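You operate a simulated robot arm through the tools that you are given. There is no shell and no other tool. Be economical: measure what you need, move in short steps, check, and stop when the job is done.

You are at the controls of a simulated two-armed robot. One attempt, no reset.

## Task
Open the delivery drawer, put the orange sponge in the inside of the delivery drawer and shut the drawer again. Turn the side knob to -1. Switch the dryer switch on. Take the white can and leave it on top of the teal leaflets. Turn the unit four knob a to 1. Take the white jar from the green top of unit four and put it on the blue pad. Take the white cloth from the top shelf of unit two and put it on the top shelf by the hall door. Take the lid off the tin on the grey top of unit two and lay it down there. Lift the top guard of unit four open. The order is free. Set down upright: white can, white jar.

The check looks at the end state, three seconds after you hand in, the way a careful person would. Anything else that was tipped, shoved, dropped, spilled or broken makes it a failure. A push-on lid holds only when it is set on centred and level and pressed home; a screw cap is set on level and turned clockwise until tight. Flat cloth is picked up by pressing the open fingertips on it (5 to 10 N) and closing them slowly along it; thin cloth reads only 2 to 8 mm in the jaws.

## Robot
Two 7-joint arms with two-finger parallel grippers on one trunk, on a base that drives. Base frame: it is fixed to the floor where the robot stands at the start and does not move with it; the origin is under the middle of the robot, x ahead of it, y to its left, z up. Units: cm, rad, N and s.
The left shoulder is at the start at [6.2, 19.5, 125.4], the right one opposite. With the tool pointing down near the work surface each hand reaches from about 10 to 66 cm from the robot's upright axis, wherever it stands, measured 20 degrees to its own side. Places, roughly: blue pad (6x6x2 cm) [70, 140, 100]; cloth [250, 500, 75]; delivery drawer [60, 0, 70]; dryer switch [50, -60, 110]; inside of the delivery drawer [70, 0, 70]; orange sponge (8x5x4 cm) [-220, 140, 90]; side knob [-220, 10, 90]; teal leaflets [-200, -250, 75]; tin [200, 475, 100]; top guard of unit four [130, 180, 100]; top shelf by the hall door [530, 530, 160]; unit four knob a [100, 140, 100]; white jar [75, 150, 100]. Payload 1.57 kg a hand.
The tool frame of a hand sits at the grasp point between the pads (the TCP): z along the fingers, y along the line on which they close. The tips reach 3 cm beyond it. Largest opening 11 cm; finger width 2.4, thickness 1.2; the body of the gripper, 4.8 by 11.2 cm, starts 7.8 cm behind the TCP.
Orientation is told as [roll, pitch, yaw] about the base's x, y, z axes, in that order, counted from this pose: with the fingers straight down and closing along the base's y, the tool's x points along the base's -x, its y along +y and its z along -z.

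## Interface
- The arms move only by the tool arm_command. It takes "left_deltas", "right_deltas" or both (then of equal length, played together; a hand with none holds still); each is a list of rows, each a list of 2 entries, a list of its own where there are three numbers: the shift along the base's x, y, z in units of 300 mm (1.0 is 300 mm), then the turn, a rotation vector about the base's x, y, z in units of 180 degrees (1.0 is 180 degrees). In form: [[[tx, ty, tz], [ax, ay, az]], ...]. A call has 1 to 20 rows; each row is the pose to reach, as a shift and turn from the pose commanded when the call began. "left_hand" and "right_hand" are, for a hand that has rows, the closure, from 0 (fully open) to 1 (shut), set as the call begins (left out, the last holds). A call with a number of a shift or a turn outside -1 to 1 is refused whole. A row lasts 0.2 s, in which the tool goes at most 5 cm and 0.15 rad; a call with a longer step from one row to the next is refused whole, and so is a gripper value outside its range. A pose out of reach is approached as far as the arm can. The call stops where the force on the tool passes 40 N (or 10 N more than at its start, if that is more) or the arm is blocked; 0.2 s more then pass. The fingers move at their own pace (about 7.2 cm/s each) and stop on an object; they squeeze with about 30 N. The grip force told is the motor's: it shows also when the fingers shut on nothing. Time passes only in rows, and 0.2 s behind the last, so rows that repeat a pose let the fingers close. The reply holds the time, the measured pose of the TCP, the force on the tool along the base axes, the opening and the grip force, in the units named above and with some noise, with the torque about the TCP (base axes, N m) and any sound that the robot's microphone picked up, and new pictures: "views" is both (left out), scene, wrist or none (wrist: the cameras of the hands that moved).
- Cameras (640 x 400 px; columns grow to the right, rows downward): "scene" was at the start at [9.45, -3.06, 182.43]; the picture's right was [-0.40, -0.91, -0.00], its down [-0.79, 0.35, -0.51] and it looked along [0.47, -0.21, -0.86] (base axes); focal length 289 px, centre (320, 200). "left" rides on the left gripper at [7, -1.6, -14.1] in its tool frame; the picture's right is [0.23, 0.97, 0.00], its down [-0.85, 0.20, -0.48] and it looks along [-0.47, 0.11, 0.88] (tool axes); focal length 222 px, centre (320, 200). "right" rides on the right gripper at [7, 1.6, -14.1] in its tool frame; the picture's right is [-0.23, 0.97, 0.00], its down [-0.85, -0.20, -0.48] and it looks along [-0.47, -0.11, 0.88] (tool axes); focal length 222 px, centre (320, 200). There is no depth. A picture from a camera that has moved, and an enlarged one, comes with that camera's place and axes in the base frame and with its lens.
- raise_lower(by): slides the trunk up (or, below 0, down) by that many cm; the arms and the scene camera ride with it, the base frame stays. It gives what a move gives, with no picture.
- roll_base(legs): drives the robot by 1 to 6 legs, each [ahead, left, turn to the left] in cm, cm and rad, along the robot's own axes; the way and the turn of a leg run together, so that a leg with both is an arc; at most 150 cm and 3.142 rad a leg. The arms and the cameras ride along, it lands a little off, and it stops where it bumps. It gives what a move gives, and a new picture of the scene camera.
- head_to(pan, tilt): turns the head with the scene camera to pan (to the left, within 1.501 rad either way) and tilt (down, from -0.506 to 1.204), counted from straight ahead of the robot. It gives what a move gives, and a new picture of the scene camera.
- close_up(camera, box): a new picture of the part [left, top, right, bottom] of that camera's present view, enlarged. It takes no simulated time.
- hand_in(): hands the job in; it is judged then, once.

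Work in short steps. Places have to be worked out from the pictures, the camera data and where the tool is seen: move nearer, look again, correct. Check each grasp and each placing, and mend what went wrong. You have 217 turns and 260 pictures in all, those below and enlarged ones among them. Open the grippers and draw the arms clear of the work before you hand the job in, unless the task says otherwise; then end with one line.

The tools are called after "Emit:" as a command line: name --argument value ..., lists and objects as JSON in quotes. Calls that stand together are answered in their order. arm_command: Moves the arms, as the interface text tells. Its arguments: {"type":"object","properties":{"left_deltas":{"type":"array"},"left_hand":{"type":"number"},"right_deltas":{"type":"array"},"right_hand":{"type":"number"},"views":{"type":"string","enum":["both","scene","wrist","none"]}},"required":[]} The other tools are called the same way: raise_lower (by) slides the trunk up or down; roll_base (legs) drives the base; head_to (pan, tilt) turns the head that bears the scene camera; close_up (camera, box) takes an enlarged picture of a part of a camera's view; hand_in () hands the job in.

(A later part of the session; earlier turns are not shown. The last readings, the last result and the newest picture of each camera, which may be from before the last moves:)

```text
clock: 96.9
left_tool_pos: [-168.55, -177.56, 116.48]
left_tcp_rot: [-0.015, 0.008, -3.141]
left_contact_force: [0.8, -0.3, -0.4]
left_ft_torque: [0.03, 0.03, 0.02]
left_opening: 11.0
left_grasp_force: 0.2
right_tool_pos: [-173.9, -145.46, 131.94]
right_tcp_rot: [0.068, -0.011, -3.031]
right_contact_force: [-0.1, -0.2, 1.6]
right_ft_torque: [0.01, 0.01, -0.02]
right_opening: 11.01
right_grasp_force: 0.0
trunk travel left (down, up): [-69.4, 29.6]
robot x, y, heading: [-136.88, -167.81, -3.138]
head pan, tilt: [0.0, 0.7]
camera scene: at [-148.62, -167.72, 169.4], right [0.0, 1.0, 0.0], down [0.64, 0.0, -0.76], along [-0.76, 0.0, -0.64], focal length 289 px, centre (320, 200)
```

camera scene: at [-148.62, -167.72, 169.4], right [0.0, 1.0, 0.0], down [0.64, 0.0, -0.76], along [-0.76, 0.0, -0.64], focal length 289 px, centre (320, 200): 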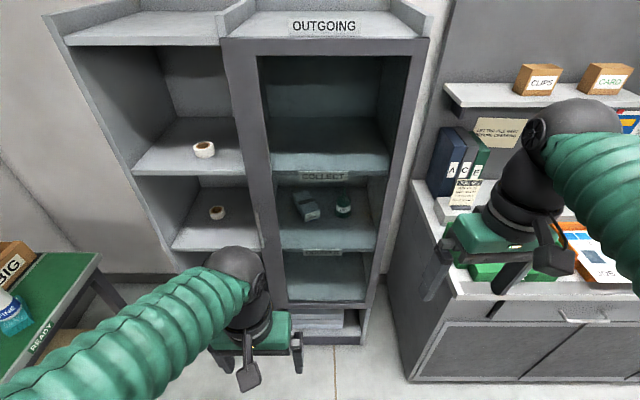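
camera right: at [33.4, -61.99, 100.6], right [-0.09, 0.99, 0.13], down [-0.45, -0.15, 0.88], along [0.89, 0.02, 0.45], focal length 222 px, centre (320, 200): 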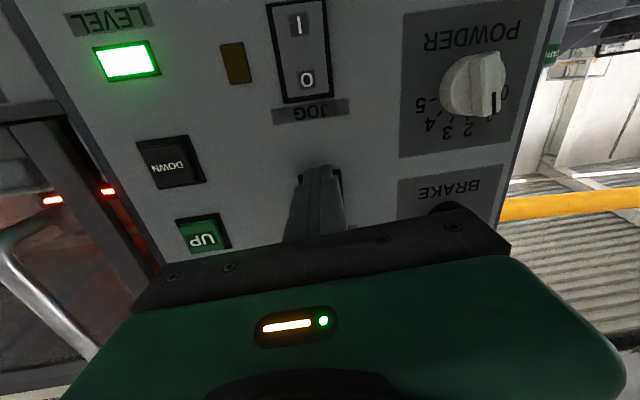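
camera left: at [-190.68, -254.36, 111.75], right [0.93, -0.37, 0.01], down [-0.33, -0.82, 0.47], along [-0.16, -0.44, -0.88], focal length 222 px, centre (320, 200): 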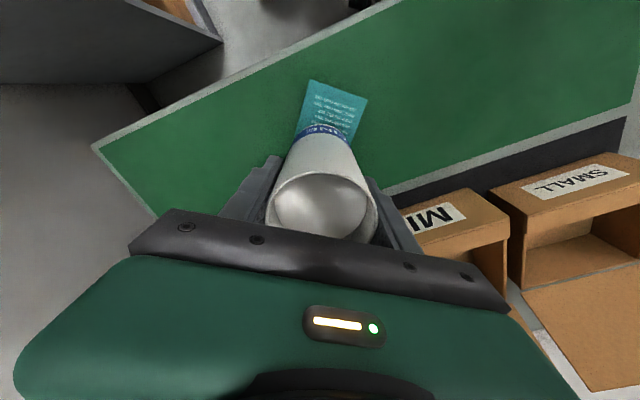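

All is intact. Now I drive right (+y) 170 cm, to y≈5.

Emit:
roll_base --legs '[[0, -145, 0], [0, -28, 0]]'

```text
clock: 105.7
left_tool_pos: [-169.98, -5.56, 116.47]
left_tcp_rot: [-0.028, 0.006, -3.127]
left_contact_force: [0.0, 0.5, 0.3]
left_ft_torque: [-0.06, 0.01, 0.02]
left_opening: 11.0
left_grasp_force: 0.1
right_tool_pos: [-175.63, 26.33, 132.34]
right_tcp_rot: [0.058, -0.011, -3.016]
right_contact_force: [0.7, 0.5, -0.1]
right_ft_torque: [-0.02, -0.03, 0.0]
right_opening: 11.01
right_grasp_force: 0.1
trunk travel left (down, up): [-69.4, 29.6]
robot x, y, heading: [-138.59, 5.64, -3.13]
head pan, tilt: [0.0, 0.7]
camera scene: at [-150.06, 4.02, 169.39], right [-0.01, 1.0, 0.01], down [0.64, 0.02, -0.76], along [-0.76, 0.0, -0.64], focal length 289 px, centre (320, 200)
```

scene: 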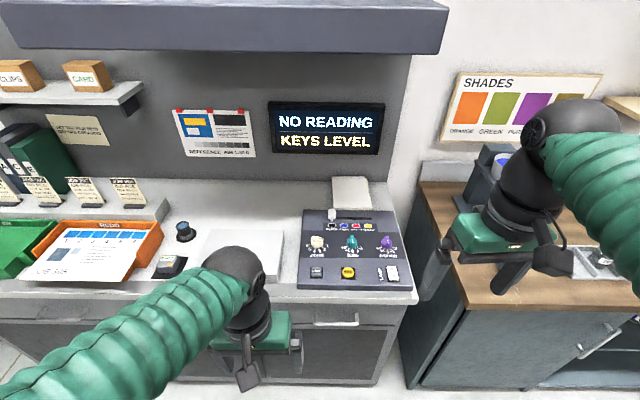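

The side knob (teal) is near (-216,15,95). I zoom in on the console.

Emit:
close_up --camera "scene" --box '[290, 200, 420, 290]'

```text
4.44 times, centred on (355, 245) of scene
camera zoom: at [-150.06, 4.02, 169.39], right [-0.01, 1.0, 0.01], down [0.64, 0.02, -0.76], along [-0.76, 0.0, -0.64], focal length 1285 px, centre (164, 0)
```

zoom: 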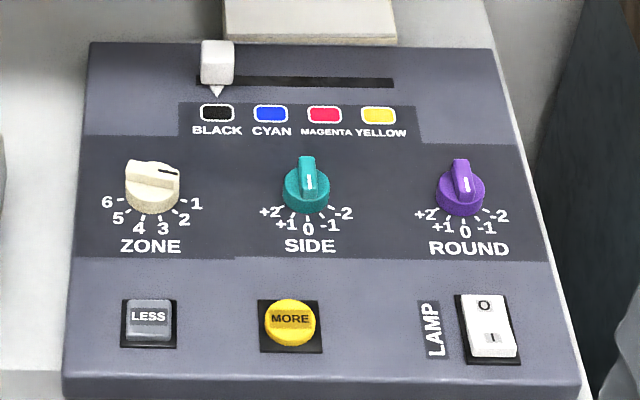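

Pointer is at 0 (toward me); -1 is ~40° counter-clockwise. I move the base to about (-157,-4) so that the right hand reaches it.

Emit:
roll_base --legs '[[18, 9, 0]]'

Emit:
arm_command --right_deltas '[[[-0.1, 0, -0.05], [-0.02, 0, 0]], [[-0.2, 0, -0.1], [-0.03, 0, -0.02]], [[-0.3, 0, -0.2], [-0.03, 0, -0.04]], [[-0.4, 0, -0.3], [-0.03, 0, -0.04]]]' --views "both"

```text
clock: 107.3
left_tool_pos: [-187.5, -13.82, 116.56]
left_tcp_rot: [-0.018, 0.003, -3.126]
left_contact_force: [-0.5, -0.3, -0.4]
left_ft_torque: [0.0, 0.04, 0.0]
left_opening: 10.99
left_grasp_force: 0.0
right_tool_pos: [-193.07, 18.04, 132.05]
right_tcp_rot: [0.066, -0.014, -3.015]
right_contact_force: [0.9, -0.6, -0.3]
right_ft_torque: [0.03, 0.03, 0.0]
right_opening: 11.01
right_grasp_force: 0.0
trunk travel left (down, up): [-69.4, 29.6]
robot x, y, heading: [-156.47, -3.34, -3.127]
head pan, tilt: [0.0, 0.7]
camera scene: at [-167.46, -3.62, 169.43], right [-0.02, 1.0, 0.0], down [0.64, 0.01, -0.77], along [-0.77, -0.01, -0.64], focal length 289 px, centre (320, 200)
```

scene: 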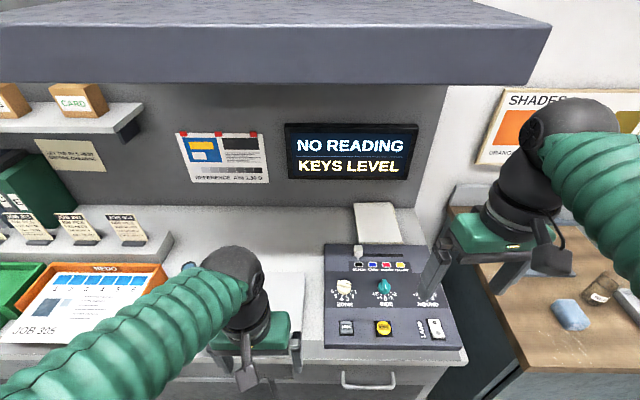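

```text
clock: 108.3
left_tool_pos: [-188.12, -13.88, 116.4]
left_tcp_rot: [-0.019, 0.008, -3.126]
left_contact_force: [-0.1, 0.4, -1.0]
left_ft_torque: [-0.01, -0.03, 0.04]
left_opening: 11.01
left_grasp_force: 0.0
right_tool_pos: [-205.79, 17.92, 123.07]
right_tcp_rot: [0.16, -0.016, 3.14]
right_contact_force: [-0.3, -0.6, -0.7]
right_ft_torque: [0.0, -0.04, 0.01]
right_opening: 11.02
right_grasp_force: 0.0
trunk travel left (down, up): [-69.4, 29.6]
robot x, y, heading: [-156.23, -3.25, -3.123]
head pan, tilt: [0.0, 0.7]
camera scene: at [-168.41, -3.71, 169.36], right [-0.02, 1.0, 0.0], down [0.65, 0.01, -0.76], along [-0.76, -0.01, -0.65], focal length 289 px, centre (320, 200)
camera right: at [-198.54, 18.73, 137.17], right [-0.23, -0.96, 0.16], down [-0.85, 0.27, 0.45], along [-0.48, -0.03, -0.88], focal length 222 px, centre (320, 200)
```

scene: 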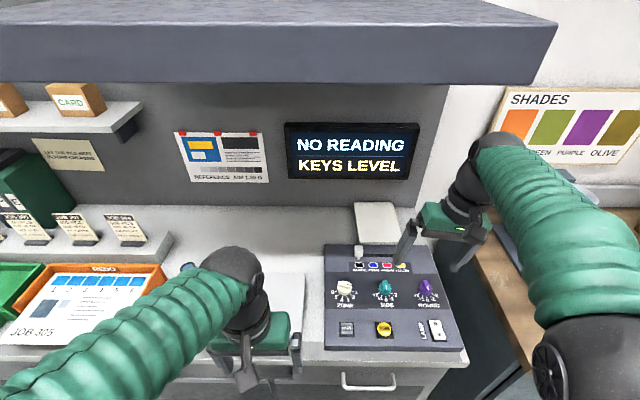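
right: 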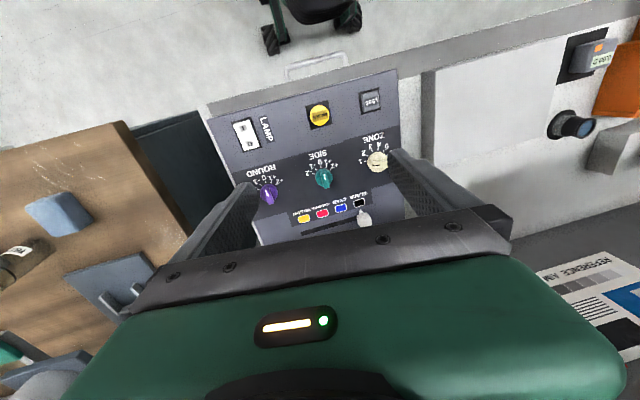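

Knob top at (-216.5,15,94.8), panel sloped ~9°. I square the right hand to it, narrow the fingers to 5 cm and come above.

Emit:
arm_command --right_deltas '[[[-0.05, -0.02, -0.1], [0.01, 0.01, 0]], [[-0.1, -0.04, -0.2], [0.02, 0.02, 0]], [[-0.16, -0.06, -0.3], [0.03, 0.03, 0]], [[-0.22, -0.08, -0.4], [0.04, 0.04, 0]], [[-0.27, -0.097, -0.5], [0.051, 0.045, 0]], [[-0.3, -0.097, -0.58], [0.051, 0.045, 0]]]' --right_hand 0.55 --views "wrist"

Emit:
close_up --camera "scene" --box '[310, 220, 470, 350]'

```text
clock: 109.7
left_tool_pos: [-187.85, -13.65, 116.39]
left_tcp_rot: [-0.017, 0.006, -3.126]
left_contact_force: [0.8, 0.3, -0.5]
left_ft_torque: [0.02, -0.01, 0.02]
left_opening: 10.99
left_grasp_force: 0.1
right_tool_pos: [-214.51, 15.26, 105.56]
right_tcp_rot: [0.002, -0.158, -3.128]
right_contact_force: [0.8, -0.3, 0.7]
right_ft_torque: [-0.01, -0.01, -0.03]
right_opening: 4.96
right_grasp_force: 0.2
trunk travel left (down, up): [-69.4, 29.6]
robot x, y, heading: [-156.25, -3.45, -3.126]
head pan, tilt: [0.0, 0.7]
camera right: at [-205.33, 13.82, 118.58], right [-0.21, -0.98, 0.04], down [-0.77, 0.19, 0.61], along [-0.6, 0.1, -0.79], focal length 222 px, centre (320, 200)
```

right: 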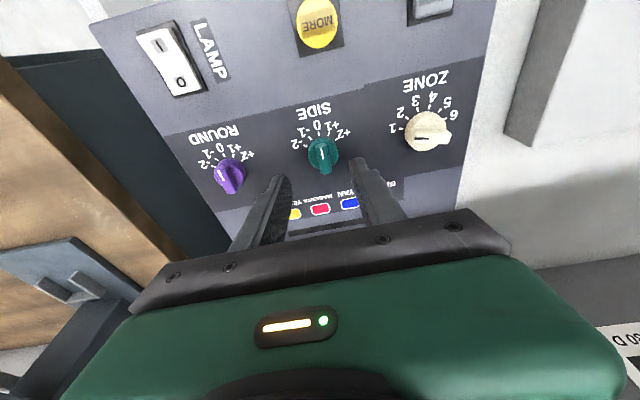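

```text
3.08 times, centred on (390, 285) of scene
camera zoom: at [-168.19, -3.46, 169.38], right [-0.02, 1.0, 0.0], down [0.65, 0.01, -0.76], along [-0.76, -0.01, -0.65], focal length 890 px, centre (105, -62)
```

zoom: 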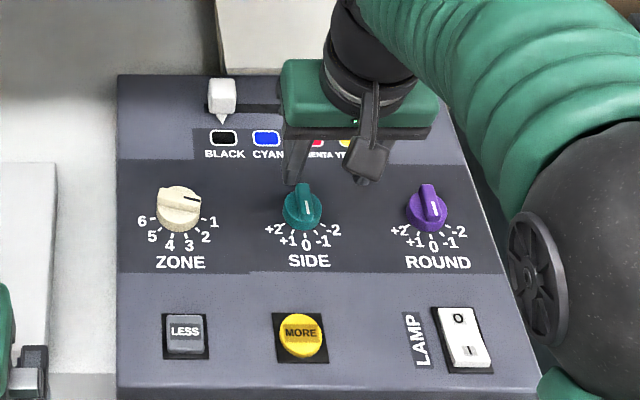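

Aligned. I descend over the fin and close.

Emit:
arm_command --right_deltas '[[[-0.03, -0.003, -0.1], [0, 0, 0]], [[-0.05, -0.005, -0.2], [0, 0, 0]], [[-0.065, -0.005, -0.28], [0, 0, 0]], [[-0.07, -0.005, -0.305], [0, 0, 0]]]' --views "wrist"

```text
clock: 110.7
left_tool_pos: [-187.86, -13.68, 116.41]
left_tcp_rot: [-0.016, 0.006, -3.125]
left_contact_force: [-0.1, 0.0, -0.1]
left_ft_torque: [-0.01, -0.03, -0.02]
left_opening: 11.0
left_grasp_force: 0.0
right_tool_pos: [-216.57, 15.11, 96.37]
right_tcp_rot: [0.0, -0.159, -3.127]
right_contact_force: [-0.4, 0.8, -0.2]
right_ft_torque: [0.0, -0.01, 0.01]
right_opening: 4.95
right_grasp_force: 0.1
trunk travel left (down, up): [-69.4, 29.6]
robot x, y, heading: [-156.59, -3.2, -3.126]
head pan, tilt: [0.0, 0.7]
camera right: at [-207.47, 13.71, 109.36], right [-0.21, -0.98, 0.04], down [-0.77, 0.19, 0.61], along [-0.6, 0.1, -0.79], focal length 222 px, centre (320, 200)
```

right: 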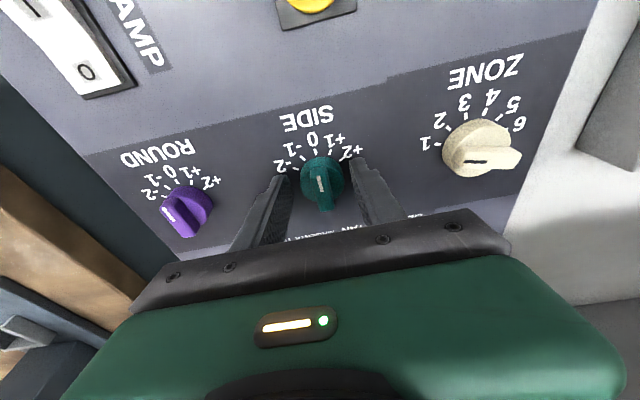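

Emit:
arm_command --right_deltas '[[[0, 0, 0], [0, 0, 0]], [[0, 0, 0], [0, 0, 0]], [[0, 0, 0], [0, 0, 0]]]' --right_hand 1 --views "none"

Emit:
arm_command --right_deltas '[[[0, 0, 0], [0.007, 0, 0.044]], [[0, 0, 0], [0.014, 0, 0.088]], [[0, 0, 0], [0.021, 0, 0.132]], [[0, 0, 0], [0.028, 0, 0.176]], [[0, 0, 0], [0.035, 0, 0.219]]]' --views "wrist"

```text
clock: 111.5
left_tool_pos: [-187.73, -13.78, 116.51]
left_tcp_rot: [-0.017, 0.007, -3.125]
left_contact_force: [-0.2, -0.5, -0.3]
left_ft_torque: [-0.01, 0.0, 0.0]
left_opening: 11.0
left_grasp_force: 0.0
right_tool_pos: [-216.53, 15.01, 96.38]
right_tcp_rot: [0.0, -0.156, -3.128]
right_contact_force: [-0.3, -4.3, -3.4]
right_ft_torque: [-0.22, 0.57, 0.03]
right_opening: 3.5
right_grasp_force: 42.6
trunk travel left (down, up): [-69.4, 29.6]
robot x, y, heading: [-156.4, -3.12, -3.127]
head pan, tilt: [0.0, 0.7]
```

```text
clock: 112.7
left_tool_pos: [-187.75, -13.61, 116.55]
left_tcp_rot: [-0.018, 0.007, -3.125]
left_contact_force: [0.1, -0.4, -0.1]
left_ft_torque: [0.02, -0.02, 0.03]
left_opening: 11.0
left_grasp_force: 0.0
right_tool_pos: [-216.57, 15.08, 96.61]
right_tcp_rot: [-0.102, -0.123, -2.422]
right_contact_force: [-5.1, -0.7, 6.4]
right_ft_torque: [-1.35, 0.61, -0.01]
right_opening: 3.54
right_grasp_force: 42.1
trunk travel left (down, up): [-69.4, 29.6]
robot x, y, heading: [-156.32, -3.35, -3.125]
head pan, tilt: [0.0, 0.7]
camera right: at [-208.12, 18.58, 109.54], right [0.46, -0.89, -0.07], down [-0.69, -0.41, 0.6], along [-0.56, -0.22, -0.8], focal length 222 px, centre (320, 200)
```

right: 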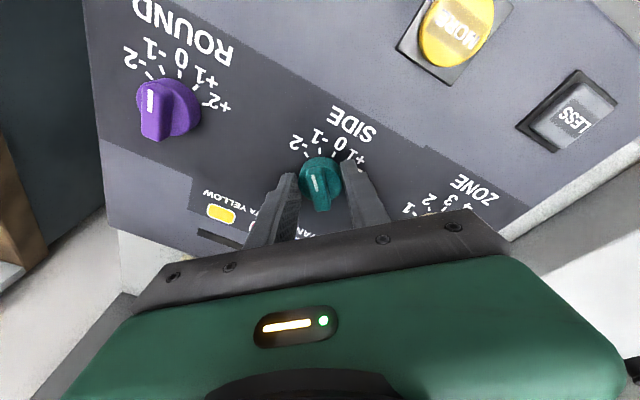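

The knob skirt turned with the hand. I enlarge to read the pointer.

Emit:
close_up --camera "right" --box '[270, 110, 390, 220]'

Emit:
close_up --camera "scene" --box '[340, 260, 430, 316]'

```text
3.64 times, centred on (330, 165) of right
camera zoom: at [-208.12, 18.58, 109.54], right [0.46, -0.89, -0.07], down [-0.69, -0.41, 0.6], along [-0.56, -0.22, -0.8], focal length 808 px, centre (284, 327)
```

zoom: 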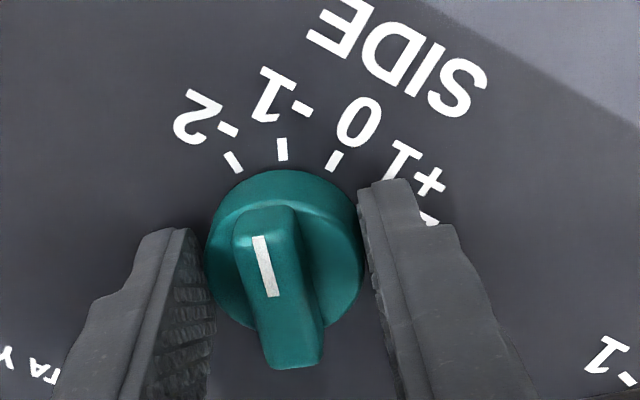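

```text
7.11 times, centred on (385, 288) of scene
camera zoom: at [-168.09, -3.46, 169.4], right [-0.02, 1.0, 0.0], down [0.65, 0.01, -0.76], along [-0.76, -0.01, -0.65], focal length 2056 px, centre (-142, -426)
```

zoom: 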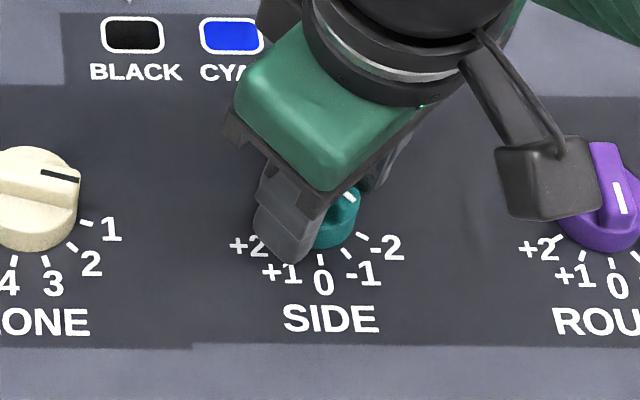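

Step is ~30°, so it overshot by ~10°. I turn back 10°.

Emit:
arm_command --right_deltas '[[[0, 0, 0], [-0.005, 0, -0.03]], [[0, 0, 0], [-0.009, 0, -0.056]], [[0, 0, 0], [-0.009, 0, -0.056]]]' --views "none"

Emit:
close_up --camera "right" --box '[270, 110, 390, 220]'

```text
clock: 113.5
left_tool_pos: [-187.88, -13.86, 116.55]
left_tcp_rot: [-0.018, 0.006, -3.126]
left_contact_force: [-0.8, -0.7, 0.3]
left_ft_torque: [0.03, 0.02, -0.01]
left_opening: 10.99
left_grasp_force: 0.1
right_tool_pos: [-216.55, 15.12, 96.53]
right_tcp_rot: [-0.08, -0.138, -2.602]
right_contact_force: [-7.7, 0.1, 11.8]
right_ft_torque: [0.34, -0.51, -0.03]
right_opening: 3.53
right_grasp_force: 42.0
trunk travel left (down, up): [-69.4, 29.6]
robot x, y, heading: [-156.13, -3.28, -3.13]
head pan, tilt: [0.0, 0.7]
```

```text
3.64 times, centred on (330, 165) of right
camera zoom: at [-207.61, 17.35, 109.47], right [0.29, -0.95, -0.05], down [-0.75, -0.26, 0.61], along [-0.59, -0.14, -0.79], focal length 808 px, centre (284, 327)
```

zoom: 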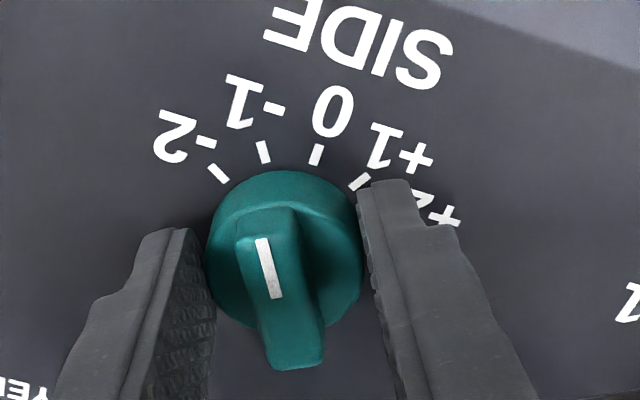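

The pointer now lines up with -1. I open slightly and rise.

Emit:
arm_command --right_deltas '[[[0, 0, 0], [0, 0, 0]], [[0, 0, 0], [0, 0, 0]], [[0.02, 0, 0.12], [0, 0, 0]], [[0.05, 0, 0.28], [0, 0, 0]], [[0.07, 0, 0.43], [0, 0, 0]], [[0.1, 0, 0.58], [0, 0, 0]]]' --right_hand 0.5 --views "none"

Emit:
close_up --camera "scene" --box '[340, 260, 430, 316]'

```text
clock: 114.9
left_tool_pos: [-187.82, -13.58, 116.66]
left_tcp_rot: [-0.016, 0.006, -3.125]
left_contact_force: [-0.6, -0.5, -0.4]
left_ft_torque: [-0.03, 0.02, 0.0]
left_opening: 10.99
left_grasp_force: 0.0
right_tool_pos: [-213.28, 15.2, 114.01]
right_tcp_rot: [-0.078, -0.137, -2.604]
right_contact_force: [0.5, -0.1, 0.5]
right_ft_torque: [0.0, 0.02, 0.01]
right_opening: 5.48
right_grasp_force: 0.2
trunk travel left (down, up): [-69.4, 29.6]
robot x, y, heading: [-156.54, -3.2, -3.124]
head pan, tilt: [0.0, 0.7]
```

```text
7.11 times, centred on (385, 288) of scene
camera zoom: at [-167.9, -3.46, 169.39], right [-0.02, 1.0, 0.0], down [0.64, 0.01, -0.76], along [-0.76, -0.01, -0.64], focal length 2056 px, centre (-142, -426)
```

zoom: 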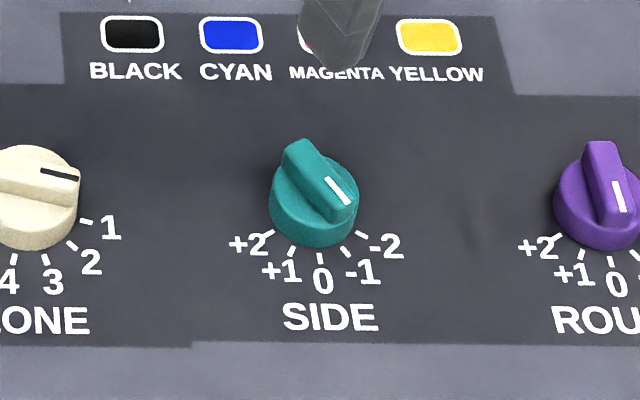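

SIDE reads -1. Next the sponge on the wood bench near (-217,133): I pull the right hand back and level, then drive right.

Emit:
arm_command --right_deltas '[[[0.15, 0, 0.05], [-0.005, -0.009, -0.035]], [[0.3, 0, 0.08], [-0.01, -0.018, -0.07]], [[0.45, 0, 0.1], [-0.015, -0.027, -0.105]], [[0.6, 0, 0.1], [-0.02, -0.036, -0.14]], [[0.7, 0.1, 0.1], [-0.025, -0.044, -0.171]]]' --right_hand 0 --views "none"

Emit:
roll_base --legs '[[-10, -118, 0]]'

```text
clock: 116.1
left_tool_pos: [-187.64, -13.52, 116.5]
left_tcp_rot: [-0.016, 0.004, -3.127]
left_contact_force: [0.0, 0.4, 0.1]
left_ft_torque: [-0.03, -0.01, 0.01]
left_opening: 11.0
left_grasp_force: 0.1
right_tool_pos: [-192.35, 18.13, 116.73]
right_tcp_rot: [0.033, -0.025, 3.133]
right_contact_force: [-0.1, -0.1, -1.2]
right_ft_torque: [-0.02, 0.02, -0.02]
right_opening: 11.01
right_grasp_force: 0.0
trunk travel left (down, up): [-69.4, 29.6]
robot x, y, heading: [-155.97, -3.29, -3.13]
head pan, tilt: [0.0, 0.7]
```

```text
clock: 122.1
left_tool_pos: [-179.56, 104.61, 116.31]
left_tcp_rot: [-0.019, 0.007, -3.129]
left_contact_force: [0.8, -0.3, -0.1]
left_ft_torque: [0.02, 0.02, 0.0]
left_opening: 11.0
left_grasp_force: 0.1
right_tool_pos: [-184.37, 136.55, 116.73]
right_tcp_rot: [0.031, -0.024, 3.132]
right_contact_force: [0.3, 0.0, 0.0]
right_ft_torque: [0.01, 0.02, 0.04]
right_opening: 10.99
right_grasp_force: 0.0
trunk travel left (down, up): [-69.4, 29.6]
robot x, y, heading: [-148.02, 115.34, -3.131]
head pan, tilt: [0.0, 0.7]
camera scene: at [-159.66, 114.82, 169.39], right [-0.01, 1.0, 0.0], down [0.64, 0.01, -0.76], along [-0.76, -0.01, -0.64], focal length 289 px, centre (320, 200)
```

scene: 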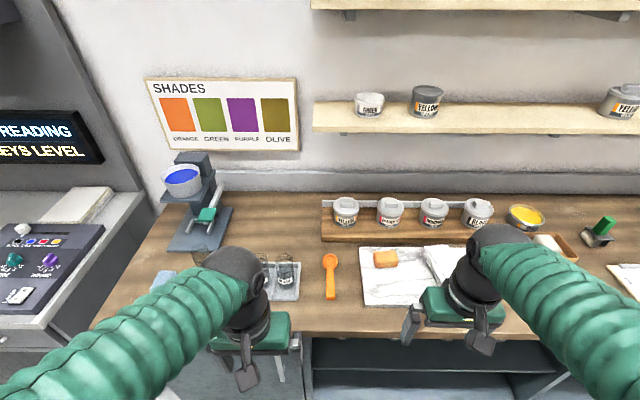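

Emit:
close_up --camera "scene" --box '[340, 220, 480, 310]'

Emit:
roll_base --legs '[[13, 0, 0]]'

Emit:
arm_command --right_deltas '[[[-0.1, 0, 0.05], [0.01, -0.008, 0]], [[-0.2, 0, 0.05], [0.01, -0.008, 0]], [[-0.3, 0, 0.05], [0.01, -0.008, 0]]]' --views "both"

```text
4.44 times, centred on (410, 265) of scene
camera zoom: at [-159.66, 114.82, 169.39], right [-0.01, 1.0, 0.0], down [0.64, 0.01, -0.76], along [-0.76, -0.01, -0.64], focal length 1285 px, centre (-80, -89)
```

zoom: 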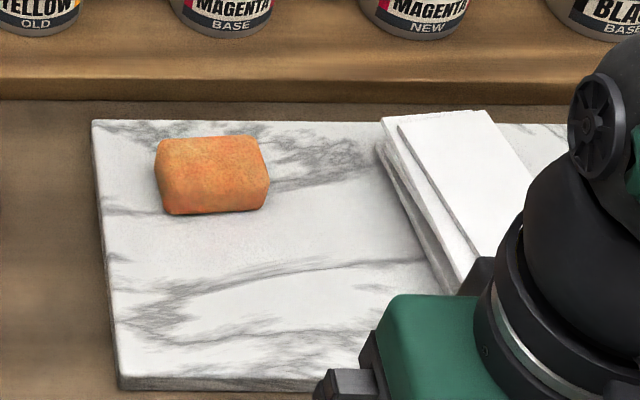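

```text
clock: 123.4
left_tool_pos: [-192.27, 104.82, 116.57]
left_tcp_rot: [-0.015, 0.005, -3.128]
left_contact_force: [0.4, 0.5, 0.5]
left_ft_torque: [0.04, 0.01, 0.02]
left_opening: 11.0
left_grasp_force: 0.1
right_tool_pos: [-197.2, 136.76, 116.9]
right_tcp_rot: [0.034, -0.027, 3.131]
right_contact_force: [-0.6, 0.0, 0.2]
right_ft_torque: [0.05, 0.04, -0.01]
right_opening: 11.01
right_grasp_force: 0.0
trunk travel left (down, up): [-69.4, 29.6]
robot x, y, heading: [-161.17, 115.22, -3.128]
head pan, tilt: [0.0, 0.7]
camera scene: at [-172.33, 115.07, 169.42], right [-0.01, 1.0, 0.0], down [0.64, 0.01, -0.77], along [-0.77, -0.01, -0.64], focal length 289 px, centre (320, 200)
```

scene: 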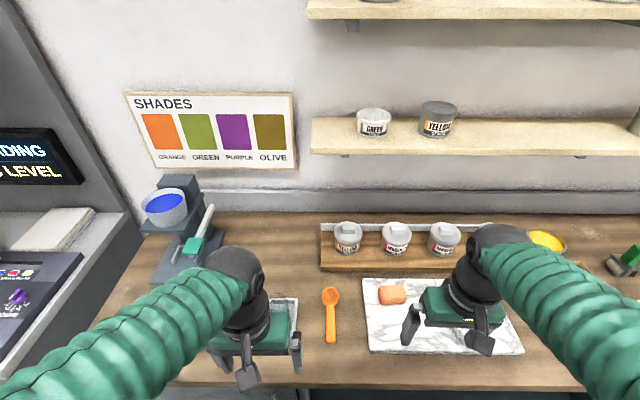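

```text
clock: 124.2
left_tool_pos: [-192.86, 104.89, 116.47]
left_tcp_rot: [-0.019, 0.009, -3.127]
left_contact_force: [0.3, -0.2, 0.0]
left_ft_torque: [-0.02, 0.01, 0.04]
left_opening: 11.01
left_grasp_force: 0.0
right_tool_pos: [-206.65, 136.64, 118.21]
right_tcp_rot: [0.004, 0.004, 3.13]
right_contact_force: [-0.5, 0.2, -0.5]
right_ft_torque: [-0.01, -0.04, 0.0]
right_opening: 11.01
right_grasp_force: 0.1
trunk travel left (down, up): [-69.4, 29.6]
robot x, y, heading: [-160.78, 115.51, -3.124]
head pan, tilt: [0.0, 0.7]
camera scene: at [-173.1, 115.01, 169.36], right [-0.01, 1.0, 0.0], down [0.65, 0.01, -0.76], along [-0.76, -0.01, -0.65], focal length 289 px, centre (320, 200)
camera right: at [-199.68, 135.03, 132.39], right [-0.24, -0.97, 0.0], down [-0.85, 0.21, 0.48], along [-0.46, 0.11, -0.88], focal length 222 px, centre (320, 200)
```

scene: 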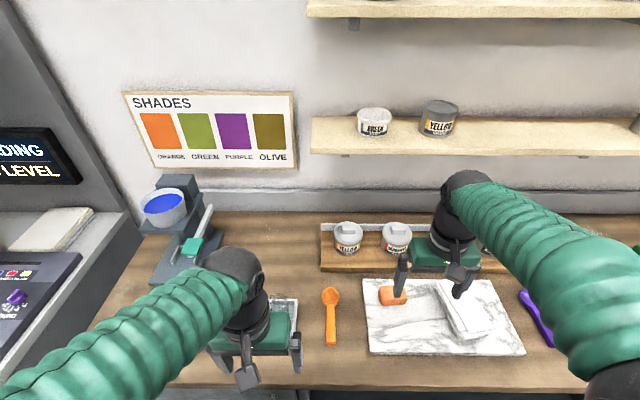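
right: 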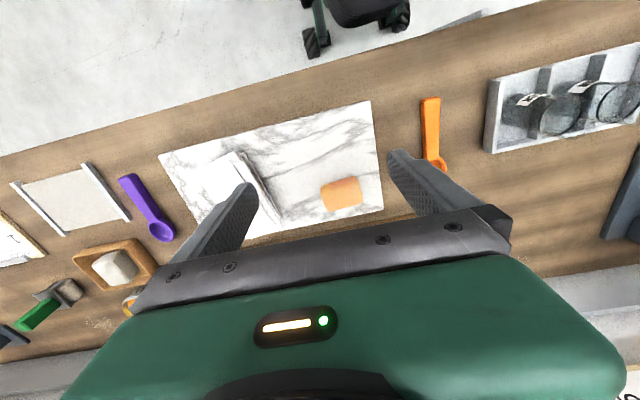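

Sponge at (-219.7,135.5), top ≈95. I descend to TCP z≈94.8 and grip along y.

Emit:
arm_command --right_deltas '[[[-0.13, -0.01, -0.05], [0, 0, 0]], [[-0.27, -0.02, -0.1], [0, 0, 0]], [[-0.4, -0.03, -0.18], [0, 0, 0]], [[-0.435, -0.038, -0.32], [0, 0, 0]], [[-0.435, -0.038, -0.46], [0, 0, 0]], [[-0.435, -0.038, -0.56], [0, 0, 0]]]' --views "wrist"

```text
clock: 125.6
left_tool_pos: [-192.67, 104.83, 116.34]
left_tcp_rot: [-0.019, 0.005, -3.129]
left_contact_force: [0.0, -0.5, 0.6]
left_ft_torque: [0.02, 0.03, 0.01]
left_opening: 10.99
left_grasp_force: 0.1
right_tool_pos: [-219.5, 135.51, 101.35]
right_tcp_rot: [0.001, 0.001, 3.131]
right_contact_force: [-0.2, -0.3, 0.3]
right_ft_torque: [0.03, 0.0, 0.02]
right_opening: 11.01
right_grasp_force: 0.0
trunk travel left (down, up): [-69.4, 29.6]
robot x, y, heading: [-160.85, 115.47, -3.132]
head pan, tilt: [0.0, 0.7]
camera right: at [-212.48, 133.96, 115.56], right [-0.24, -0.97, 0.0], down [-0.85, 0.21, 0.48], along [-0.46, 0.11, -0.88], focal length 222 px, centre (320, 200)
```

right: 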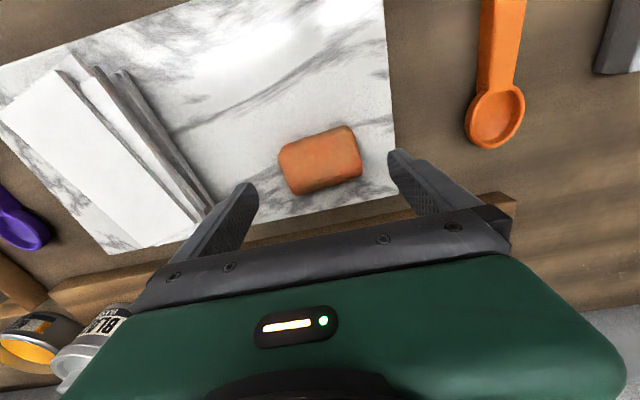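

Emit:
arm_command --right_deltas '[[[0.015, 0, -0.1], [0, 0, 0]], [[0.02, 0, -0.19], [0, 0, 0]], [[0.02, 0, -0.215], [0, 0, 0]]]' --views "none"

Emit:
arm_command --right_deltas '[[[0, 0, 0], [0, 0, 0]], [[0, 0, 0], [0, 0, 0]], [[0, 0, 0], [0, 0, 0]], [[0, 0, 0.1], [0, 0, 0]], [[0, 0, 0.25], [0, 0, 0]], [[0, 0, 0.4], [0, 0, 0]], [[0, 0, 0.55], [0, 0, 0]]]' --right_hand 0.6 --views "wrist"

```text
clock: 126.4
left_tool_pos: [-192.4, 104.75, 116.57]
left_tcp_rot: [-0.018, 0.005, -3.128]
left_contact_force: [0.6, -0.2, 0.6]
left_ft_torque: [0.0, -0.01, 0.03]
left_opening: 10.99
left_grasp_force: 0.0
right_tool_pos: [-218.8, 135.39, 95.31]
right_tcp_rot: [-0.001, -0.006, 3.13]
right_contact_force: [-4.2, 1.2, 11.0]
right_ft_torque: [0.0, 0.0, 0.22]
right_opening: 10.98
right_grasp_force: 0.0
trunk travel left (down, up): [-69.4, 29.6]
robot x, y, heading: [-161.06, 115.22, -3.13]
head pan, tilt: [0.0, 0.7]
```

```text
clock: 128.0
left_tool_pos: [-192.56, 104.76, 116.41]
left_tcp_rot: [-0.018, 0.005, -3.128]
left_contact_force: [-0.2, 0.1, -0.4]
left_ft_torque: [0.0, -0.01, -0.02]
left_opening: 11.01
left_grasp_force: 0.1
right_tool_pos: [-218.67, 135.52, 111.47]
right_tcp_rot: [-0.001, 0.0, 3.13]
right_contact_force: [-0.1, -0.3, -0.2]
right_ft_torque: [0.02, 0.0, -0.03]
right_opening: 7.58
right_grasp_force: 29.8
trunk travel left (down, up): [-69.4, 29.6]
robot x, y, heading: [-160.91, 115.31, -3.129]
head pan, tilt: [0.0, 0.7]
camera right: at [-211.72, 133.83, 125.63], right [-0.24, -0.97, 0.0], down [-0.85, 0.21, 0.48], along [-0.46, 0.11, -0.88], focal length 222 px, centre (320, 200)
```

right: 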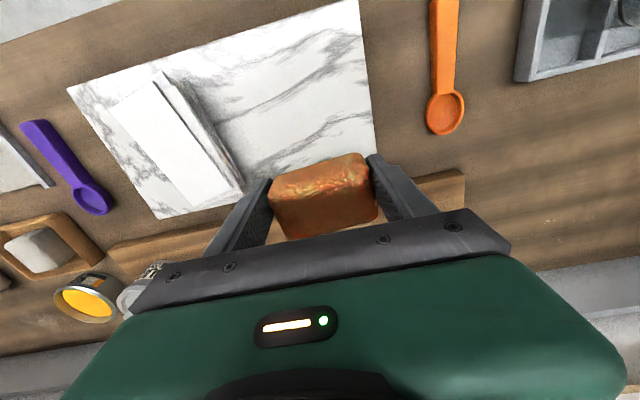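

Sponge held. I draw back and drive to stand in front of the drawer.

Emit:
arm_command --right_deltas '[[[0.1, 0, 0.1], [0, 0, 0]], [[0.25, 0, 0.15], [0, 0, 0]], [[0.4, 0, 0.15], [0, 0, 0]], [[0.55, 0, 0.15], [0, 0, 0]], [[0.7, 0, 0.15], [0, 0, 0]]]' --views "none"

Emit:
roll_base --legs '[[-50, 0, 0], [0, 0, 3.13], [0, -130, 0], [72, 0, 0]]'

Emit:
head_to --pan 0 --tilt 0.75

```text
clock: 129.2
left_tool_pos: [-192.31, 104.9, 116.59]
left_tcp_rot: [-0.018, 0.003, -3.127]
left_contact_force: [0.5, -0.5, 0.3]
left_ft_torque: [0.0, 0.02, 0.02]
left_opening: 11.0
left_grasp_force: 0.1
right_tool_pos: [-197.46, 135.64, 116.15]
right_tcp_rot: [0.003, -0.004, 3.131]
right_contact_force: [0.7, -0.7, -0.2]
right_ft_torque: [-0.01, 0.06, 0.0]
right_opening: 7.59
right_grasp_force: 30.5
trunk travel left (down, up): [-69.4, 29.6]
robot x, y, heading: [-160.9, 115.58, -3.125]
head pan, tilt: [0.0, 0.7]
```

```text
clock: 149.2
left_tool_pos: [-6.11, -5.54, 116.47]
left_tcp_rot: [-0.018, 0.008, -0.003]
left_contact_force: [-0.3, 0.2, 0.3]
left_ft_torque: [-0.03, -0.03, 0.01]
left_opening: 11.02
left_grasp_force: 0.1
right_tool_pos: [-1.45, -36.39, 115.99]
right_tcp_rot: [0.0, -0.001, -0.025]
right_contact_force: [-0.8, 0.9, -0.8]
right_ft_torque: [0.01, 0.0, -0.01]
right_opening: 7.39
right_grasp_force: 30.3
trunk travel left (down, up): [-69.4, 29.6]
robot x, y, heading: [-37.8, -15.27, -0.006]
head pan, tilt: [0.0, 0.7]
camera scene: at [-26.38, -15.59, 169.41], right [0.0, -1.0, 0.0], down [-0.64, 0.0, -0.76], along [0.76, 0.0, -0.64], focal length 289 px, centre (320, 200)
```

scene: 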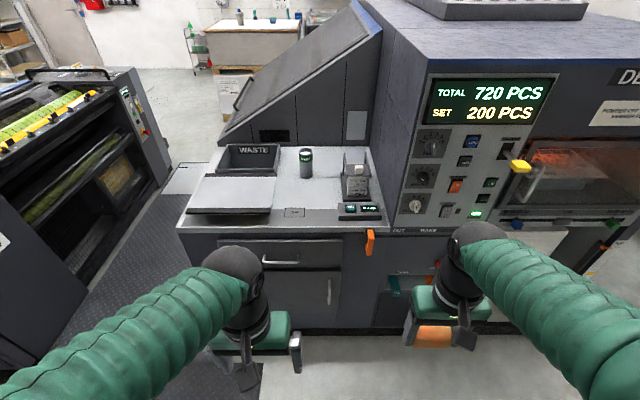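

```text
clock: 149.8
left_tool_pos: [-6.05, -5.63, 116.44]
left_tcp_rot: [-0.016, 0.008, -0.001]
left_contact_force: [-1.0, -0.2, -0.1]
left_ft_torque: [0.02, 0.0, 0.01]
left_opening: 11.01
left_grasp_force: 0.1
right_tool_pos: [-1.47, -36.39, 115.98]
right_tcp_rot: [0.0, 0.0, -0.026]
right_contact_force: [-0.1, -0.2, -0.4]
right_ft_torque: [-0.01, -0.01, -0.01]
right_opening: 7.4
right_grasp_force: 30.3
trunk travel left (down, up): [-69.4, 29.6]
robot x, y, heading: [-37.85, -15.23, -0.003]
head pan, tilt: [0.0, 0.75]
camera scene: at [-26.47, -15.6, 168.97], right [0.0, -1.0, 0.0], down [-0.68, 0.0, -0.73], along [0.73, 0.0, -0.68], focal length 289 px, centre (320, 200)
```

scene: 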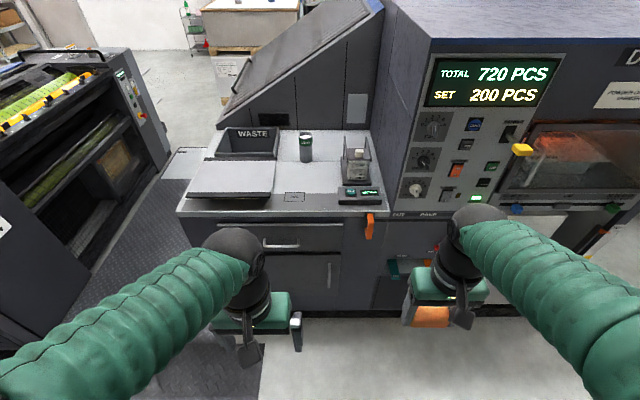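

Handle is near (45,-0.3,79). I roll 25 cm ahead, lower the trunk 10 and yaw the left hand so that it can close across the bar.

Emit:
roll_base --legs '[[25, 0, 0]]'

Emit:
raise_lower --by -10

Emit:
arm_command --left_deltas '[[[0, 0.02, 0], [0, 0, -0.045]], [[0, 0.04, 0], [0, 0, -0.09]], [[0, 0.06, 0], [0, 0, -0.135]], [[0, 0.08, 0], [0, 0, -0.18]], [[0, 0.1, 0], [0, 0, -0.225]], [[0, 0.12, 0], [0, 0, -0.27]], [[0, 0.14, 0], [0, 0, -0.315]], [[0, 0.16, 0], [0, 0, -0.36]], [[0, 0.16, 0], [0, 0, -0.405]], [[0, 0.16, 0], [0, 0, -0.45]], [[0, 0.16, 0], [0, 0, -0.5]]]' --views "both"

```text
clock: 151.7
left_tool_pos: [18.58, -5.56, 116.57]
left_tcp_rot: [-0.019, 0.004, -0.002]
left_contact_force: [-0.1, 0.7, -0.6]
left_ft_torque: [-0.02, -0.01, 0.03]
left_opening: 11.01
left_grasp_force: 0.1
right_tool_pos: [23.3, -36.38, 116.01]
right_tcp_rot: [0.002, -0.002, -0.026]
right_contact_force: [0.0, 0.4, -0.7]
right_ft_torque: [0.03, 0.0, 0.03]
right_opening: 7.4
right_grasp_force: 30.0
trunk travel left (down, up): [-69.4, 29.6]
robot x, y, heading: [-13.13, -15.55, -0.005]
head pan, tilt: [0.0, 0.75]
camera scene: at [-1.82, -15.66, 169.0], right [0.0, -1.0, 0.0], down [-0.68, 0.0, -0.73], along [0.73, 0.0, -0.68], focal length 289 px, centre (320, 200)
```

scene: 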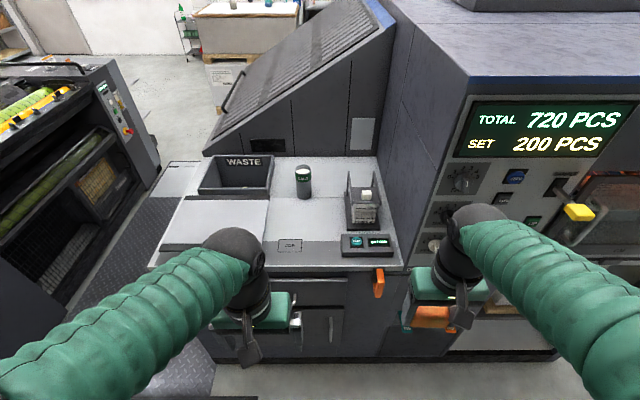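

```text
clock: 153.0
left_tool_pos: [18.77, -5.61, 106.44]
left_tcp_rot: [-0.017, 0.008, 0.0]
left_contact_force: [0.6, 0.2, 0.1]
left_ft_torque: [-0.02, 0.01, 0.0]
left_opening: 11.01
left_grasp_force: 0.0
right_tool_pos: [23.64, -36.36, 105.96]
right_tcp_rot: [0.001, 0.0, -0.026]
right_contact_force: [-0.6, 0.0, -0.1]
right_ft_torque: [0.04, 0.01, 0.04]
right_opening: 7.4
right_grasp_force: 30.0
trunk travel left (down, up): [-59.4, 39.6]
robot x, y, heading: [-12.82, -15.94, 0.002]
head pan, tilt: [0.0, 0.75]
```

```text
refused: row 11 steps farther than a row can; nothing moved
```

Emit:
arm_command --left_deltas '[[[0, 0.02, 0], [0, 0, -0.045]], [[0, 0.04, 0], [0, 0, -0.09]], [[0, 0.06, 0], [0, 0, -0.135]], [[0, 0.08, 0], [0, 0, -0.18]], [[0, 0.1, 0], [0, 0, -0.225]], [[0, 0.12, 0], [0, 0, -0.27]], [[0, 0.14, 0], [0, 0, -0.315]], [[0, 0.16, 0], [0, 0, -0.36]], [[0, 0.16, 0], [0, 0, -0.405]], [[0, 0.16, 0], [0, 0, -0.45]], [[0, 0.16, 0], [0, 0, -0.495]]]' --views "both"

```text
clock: 155.4
left_tool_pos: [18.87, -0.83, 106.4]
left_tcp_rot: [-0.018, 0.006, -1.558]
left_contact_force: [0.4, -0.6, 0.0]
left_ft_torque: [-0.04, 0.03, -0.01]
left_opening: 11.02
left_grasp_force: 0.0
right_tool_pos: [23.55, -36.52, 106.02]
right_tcp_rot: [0.0, 0.0, -0.027]
right_contact_force: [-0.4, 0.2, -0.7]
right_ft_torque: [-0.03, -0.02, -0.03]
right_opening: 7.4
right_grasp_force: 30.2
trunk travel left (down, up): [-59.4, 39.6]
robot x, y, heading: [-12.65, -15.71, -0.001]
head pan, tilt: [0.0, 0.75]
camera scene: at [-1.48, -15.63, 158.97], right [0.0, -1.0, 0.0], down [-0.68, 0.0, -0.73], along [0.73, 0.0, -0.68], focal length 289 px, centre (320, 200)
camera left: at [17.31, 6.03, 120.62], right [0.97, 0.24, -0.02], down [0.22, -0.86, 0.47], along [0.1, -0.46, -0.88], focal length 222 px, centre (320, 200)
```

scene: 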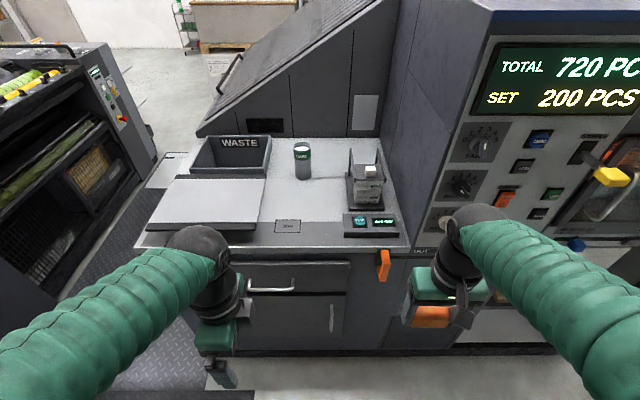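
left: 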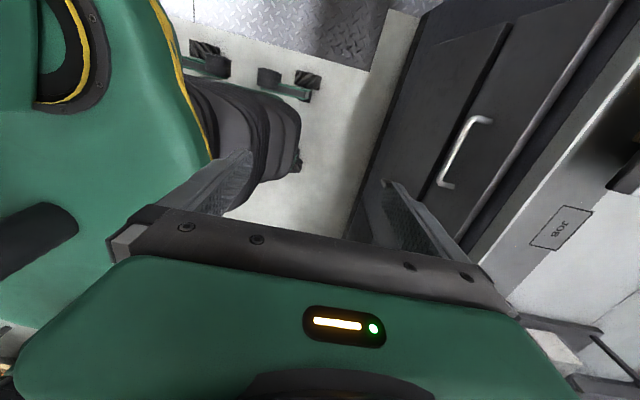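

Handle bar at about (44.3,0.5,80). I tilt the left hand 60° forward and come to a pre-grasp.

Emit:
arm_command --left_deltas '[[[0.03, 0.005, -0.08], [0, -0.042, 0]], [[0.07, 0.01, -0.17], [0, -0.084, 0]], [[0.12, 0.015, -0.26], [0, -0.126, 0]], [[0.18, 0.02, -0.35], [0, -0.168, 0]], [[0.26, 0.025, -0.44], [0, -0.21, 0]], [[0.34, 0.03, -0.53], [0, -0.252, 0]], [[0.44, 0.04, -0.62], [0, -0.294, 0]], [[0.54, 0.043, -0.7], [0, -0.333, 0]]]' --left_hand 0.4 --views "both"

```text
clock: 157.2
left_tool_pos: [36.9, -1.16, 90.19]
left_tcp_rot: [1.031, -0.01, -1.559]
left_contact_force: [0.2, 0.9, 0.3]
left_ft_torque: [0.04, 0.0, -0.01]
left_opening: 6.59
left_grasp_force: 0.1
left hand out of reach, approached as far as the arm can: row 3, 4, 5, 6, 7, 8
right_tool_pos: [23.25, -36.61, 106.08]
right_tcp_rot: [0.0, -0.005, -0.026]
right_contact_force: [-0.1, 0.2, 0.3]
right_ft_torque: [-0.01, -0.01, -0.01]
right_opening: 7.39
right_grasp_force: 30.4
trunk travel left (down, up): [-59.4, 39.6]
robot x, y, heading: [-12.98, -15.85, -0.003]
head pan, tilt: [0.0, 0.75]
camera scene: at [-1.82, -15.68, 159.0], right [0.0, -1.0, 0.0], down [-0.68, 0.0, -0.73], along [0.73, 0.0, -0.68], focal length 289 px, centre (320, 200)
camera left: at [23.69, 5.65, 95.97], right [0.5, 0.24, 0.83], down [-0.3, -0.85, 0.43], along [0.81, -0.46, -0.35], focal length 222 px, centre (320, 200)
```

scene: 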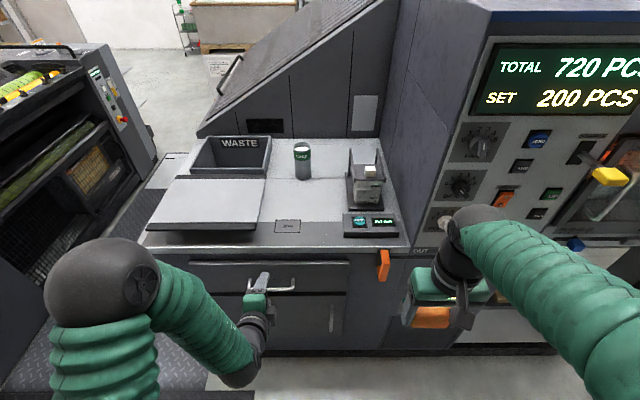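
left: 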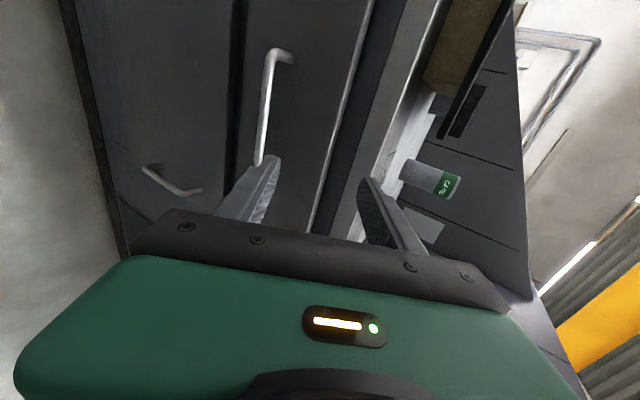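

The orientation is right but 10 cm high; I lower the trunk 9.5 cm.

Emit:
raise_lower --by -9.5

Emit:
arm_command --left_deltas '[[[0.0, 0.03, -0.02], [0, 0, 0]]]' --views "both"

```text
clock: 158.5
left_tool_pos: [37.01, -1.11, 80.64]
left_tcp_rot: [1.029, -0.01, -1.558]
left_contact_force: [0.0, -0.1, -0.8]
left_ft_torque: [-0.01, 0.07, 0.01]
left_opening: 6.63
left_grasp_force: 0.0
right_tool_pos: [23.47, -36.42, 96.56]
right_tcp_rot: [0.0, 0.0, -0.027]
right_contact_force: [-0.3, 0.2, -0.2]
right_ft_torque: [-0.02, 0.02, -0.04]
right_opening: 7.4
right_grasp_force: 30.0
trunk travel left (down, up): [-49.9, 49.1]
robot x, y, heading: [-12.49, -15.26, -0.004]
head pan, tilt: [0.0, 0.75]
```

```text
clock: 158.9
left_tool_pos: [37.23, -0.02, 79.94]
left_tcp_rot: [1.029, -0.01, -1.558]
left_contact_force: [-0.9, -0.6, -0.2]
left_ft_torque: [0.0, 0.02, -0.03]
left_opening: 6.6
left_grasp_force: 0.2
right_tool_pos: [23.6, -36.12, 96.43]
right_tcp_rot: [-0.001, 0.002, -0.028]
right_contact_force: [0.1, 0.8, 0.0]
right_ft_torque: [-0.03, 0.0, 0.03]
right_opening: 7.42
right_grasp_force: 30.2
trunk travel left (down, up): [-49.9, 49.1]
robot x, y, heading: [-12.64, -15.22, 0.001]
head pan, tilt: [0.0, 0.75]
camera scene: at [-1.3, -15.25, 149.46], right [0.0, -1.0, 0.0], down [-0.68, 0.0, -0.73], along [0.73, 0.0, -0.68], focal length 289 px, centre (320, 200)
camera left: at [24.04, 6.86, 85.7], right [0.5, 0.24, 0.83], down [-0.3, -0.85, 0.43], along [0.81, -0.46, -0.36], focal length 222 px, centre (320, 200)
```

scene: 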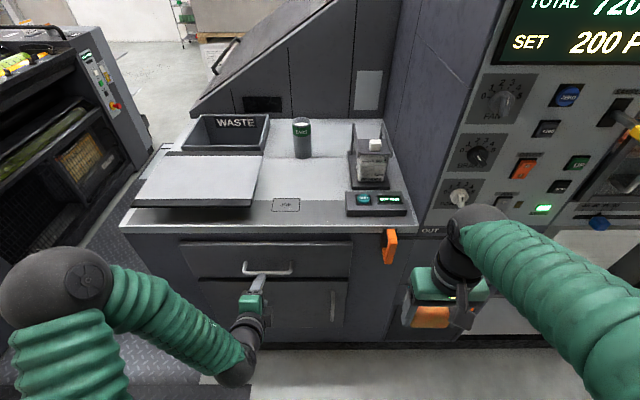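
left: 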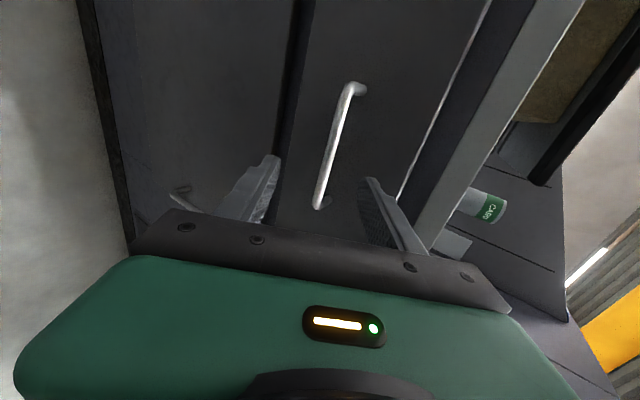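

Bar estimated at (45.3,~0.5,77). I advance 4 cm and look again.

Emit:
arm_command --left_deltas '[[[0.07, 0, -0.04], [0, 0, 0]], [[0.14, 0, -0.075], [0, 0, 0]]]' --views "wrist"

```text
clock: 159.5
left_tool_pos: [41.62, 0.6, 78.55]
left_tcp_rot: [1.029, -0.01, -1.557]
left_contact_force: [-0.3, -0.4, -0.4]
left_ft_torque: [-0.01, 0.02, 0.0]
left_opening: 6.59
left_grasp_force: 0.1
left hand out of reach, approached as far as the arm can: row 2
right_tool_pos: [23.51, -36.24, 96.65]
right_tcp_rot: [-0.002, -0.001, -0.026]
right_contact_force: [0.3, 0.8, -0.1]
right_ft_torque: [0.01, -0.03, -0.01]
right_opening: 7.41
right_grasp_force: 29.8
trunk travel left (down, up): [-49.9, 49.1]
robot x, y, heading: [-12.92, -15.4, -0.006]
head pan, tilt: [0.0, 0.75]
camera left: at [28.57, 7.32, 84.3], right [0.5, 0.24, 0.83], down [-0.3, -0.85, 0.43], along [0.81, -0.46, -0.35], focal length 222 px, centre (320, 200)
```

left: 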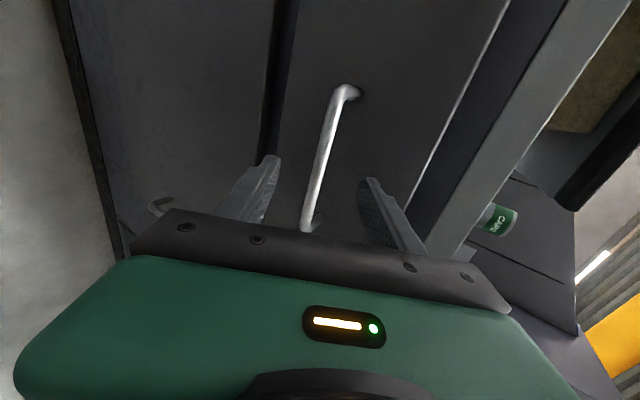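

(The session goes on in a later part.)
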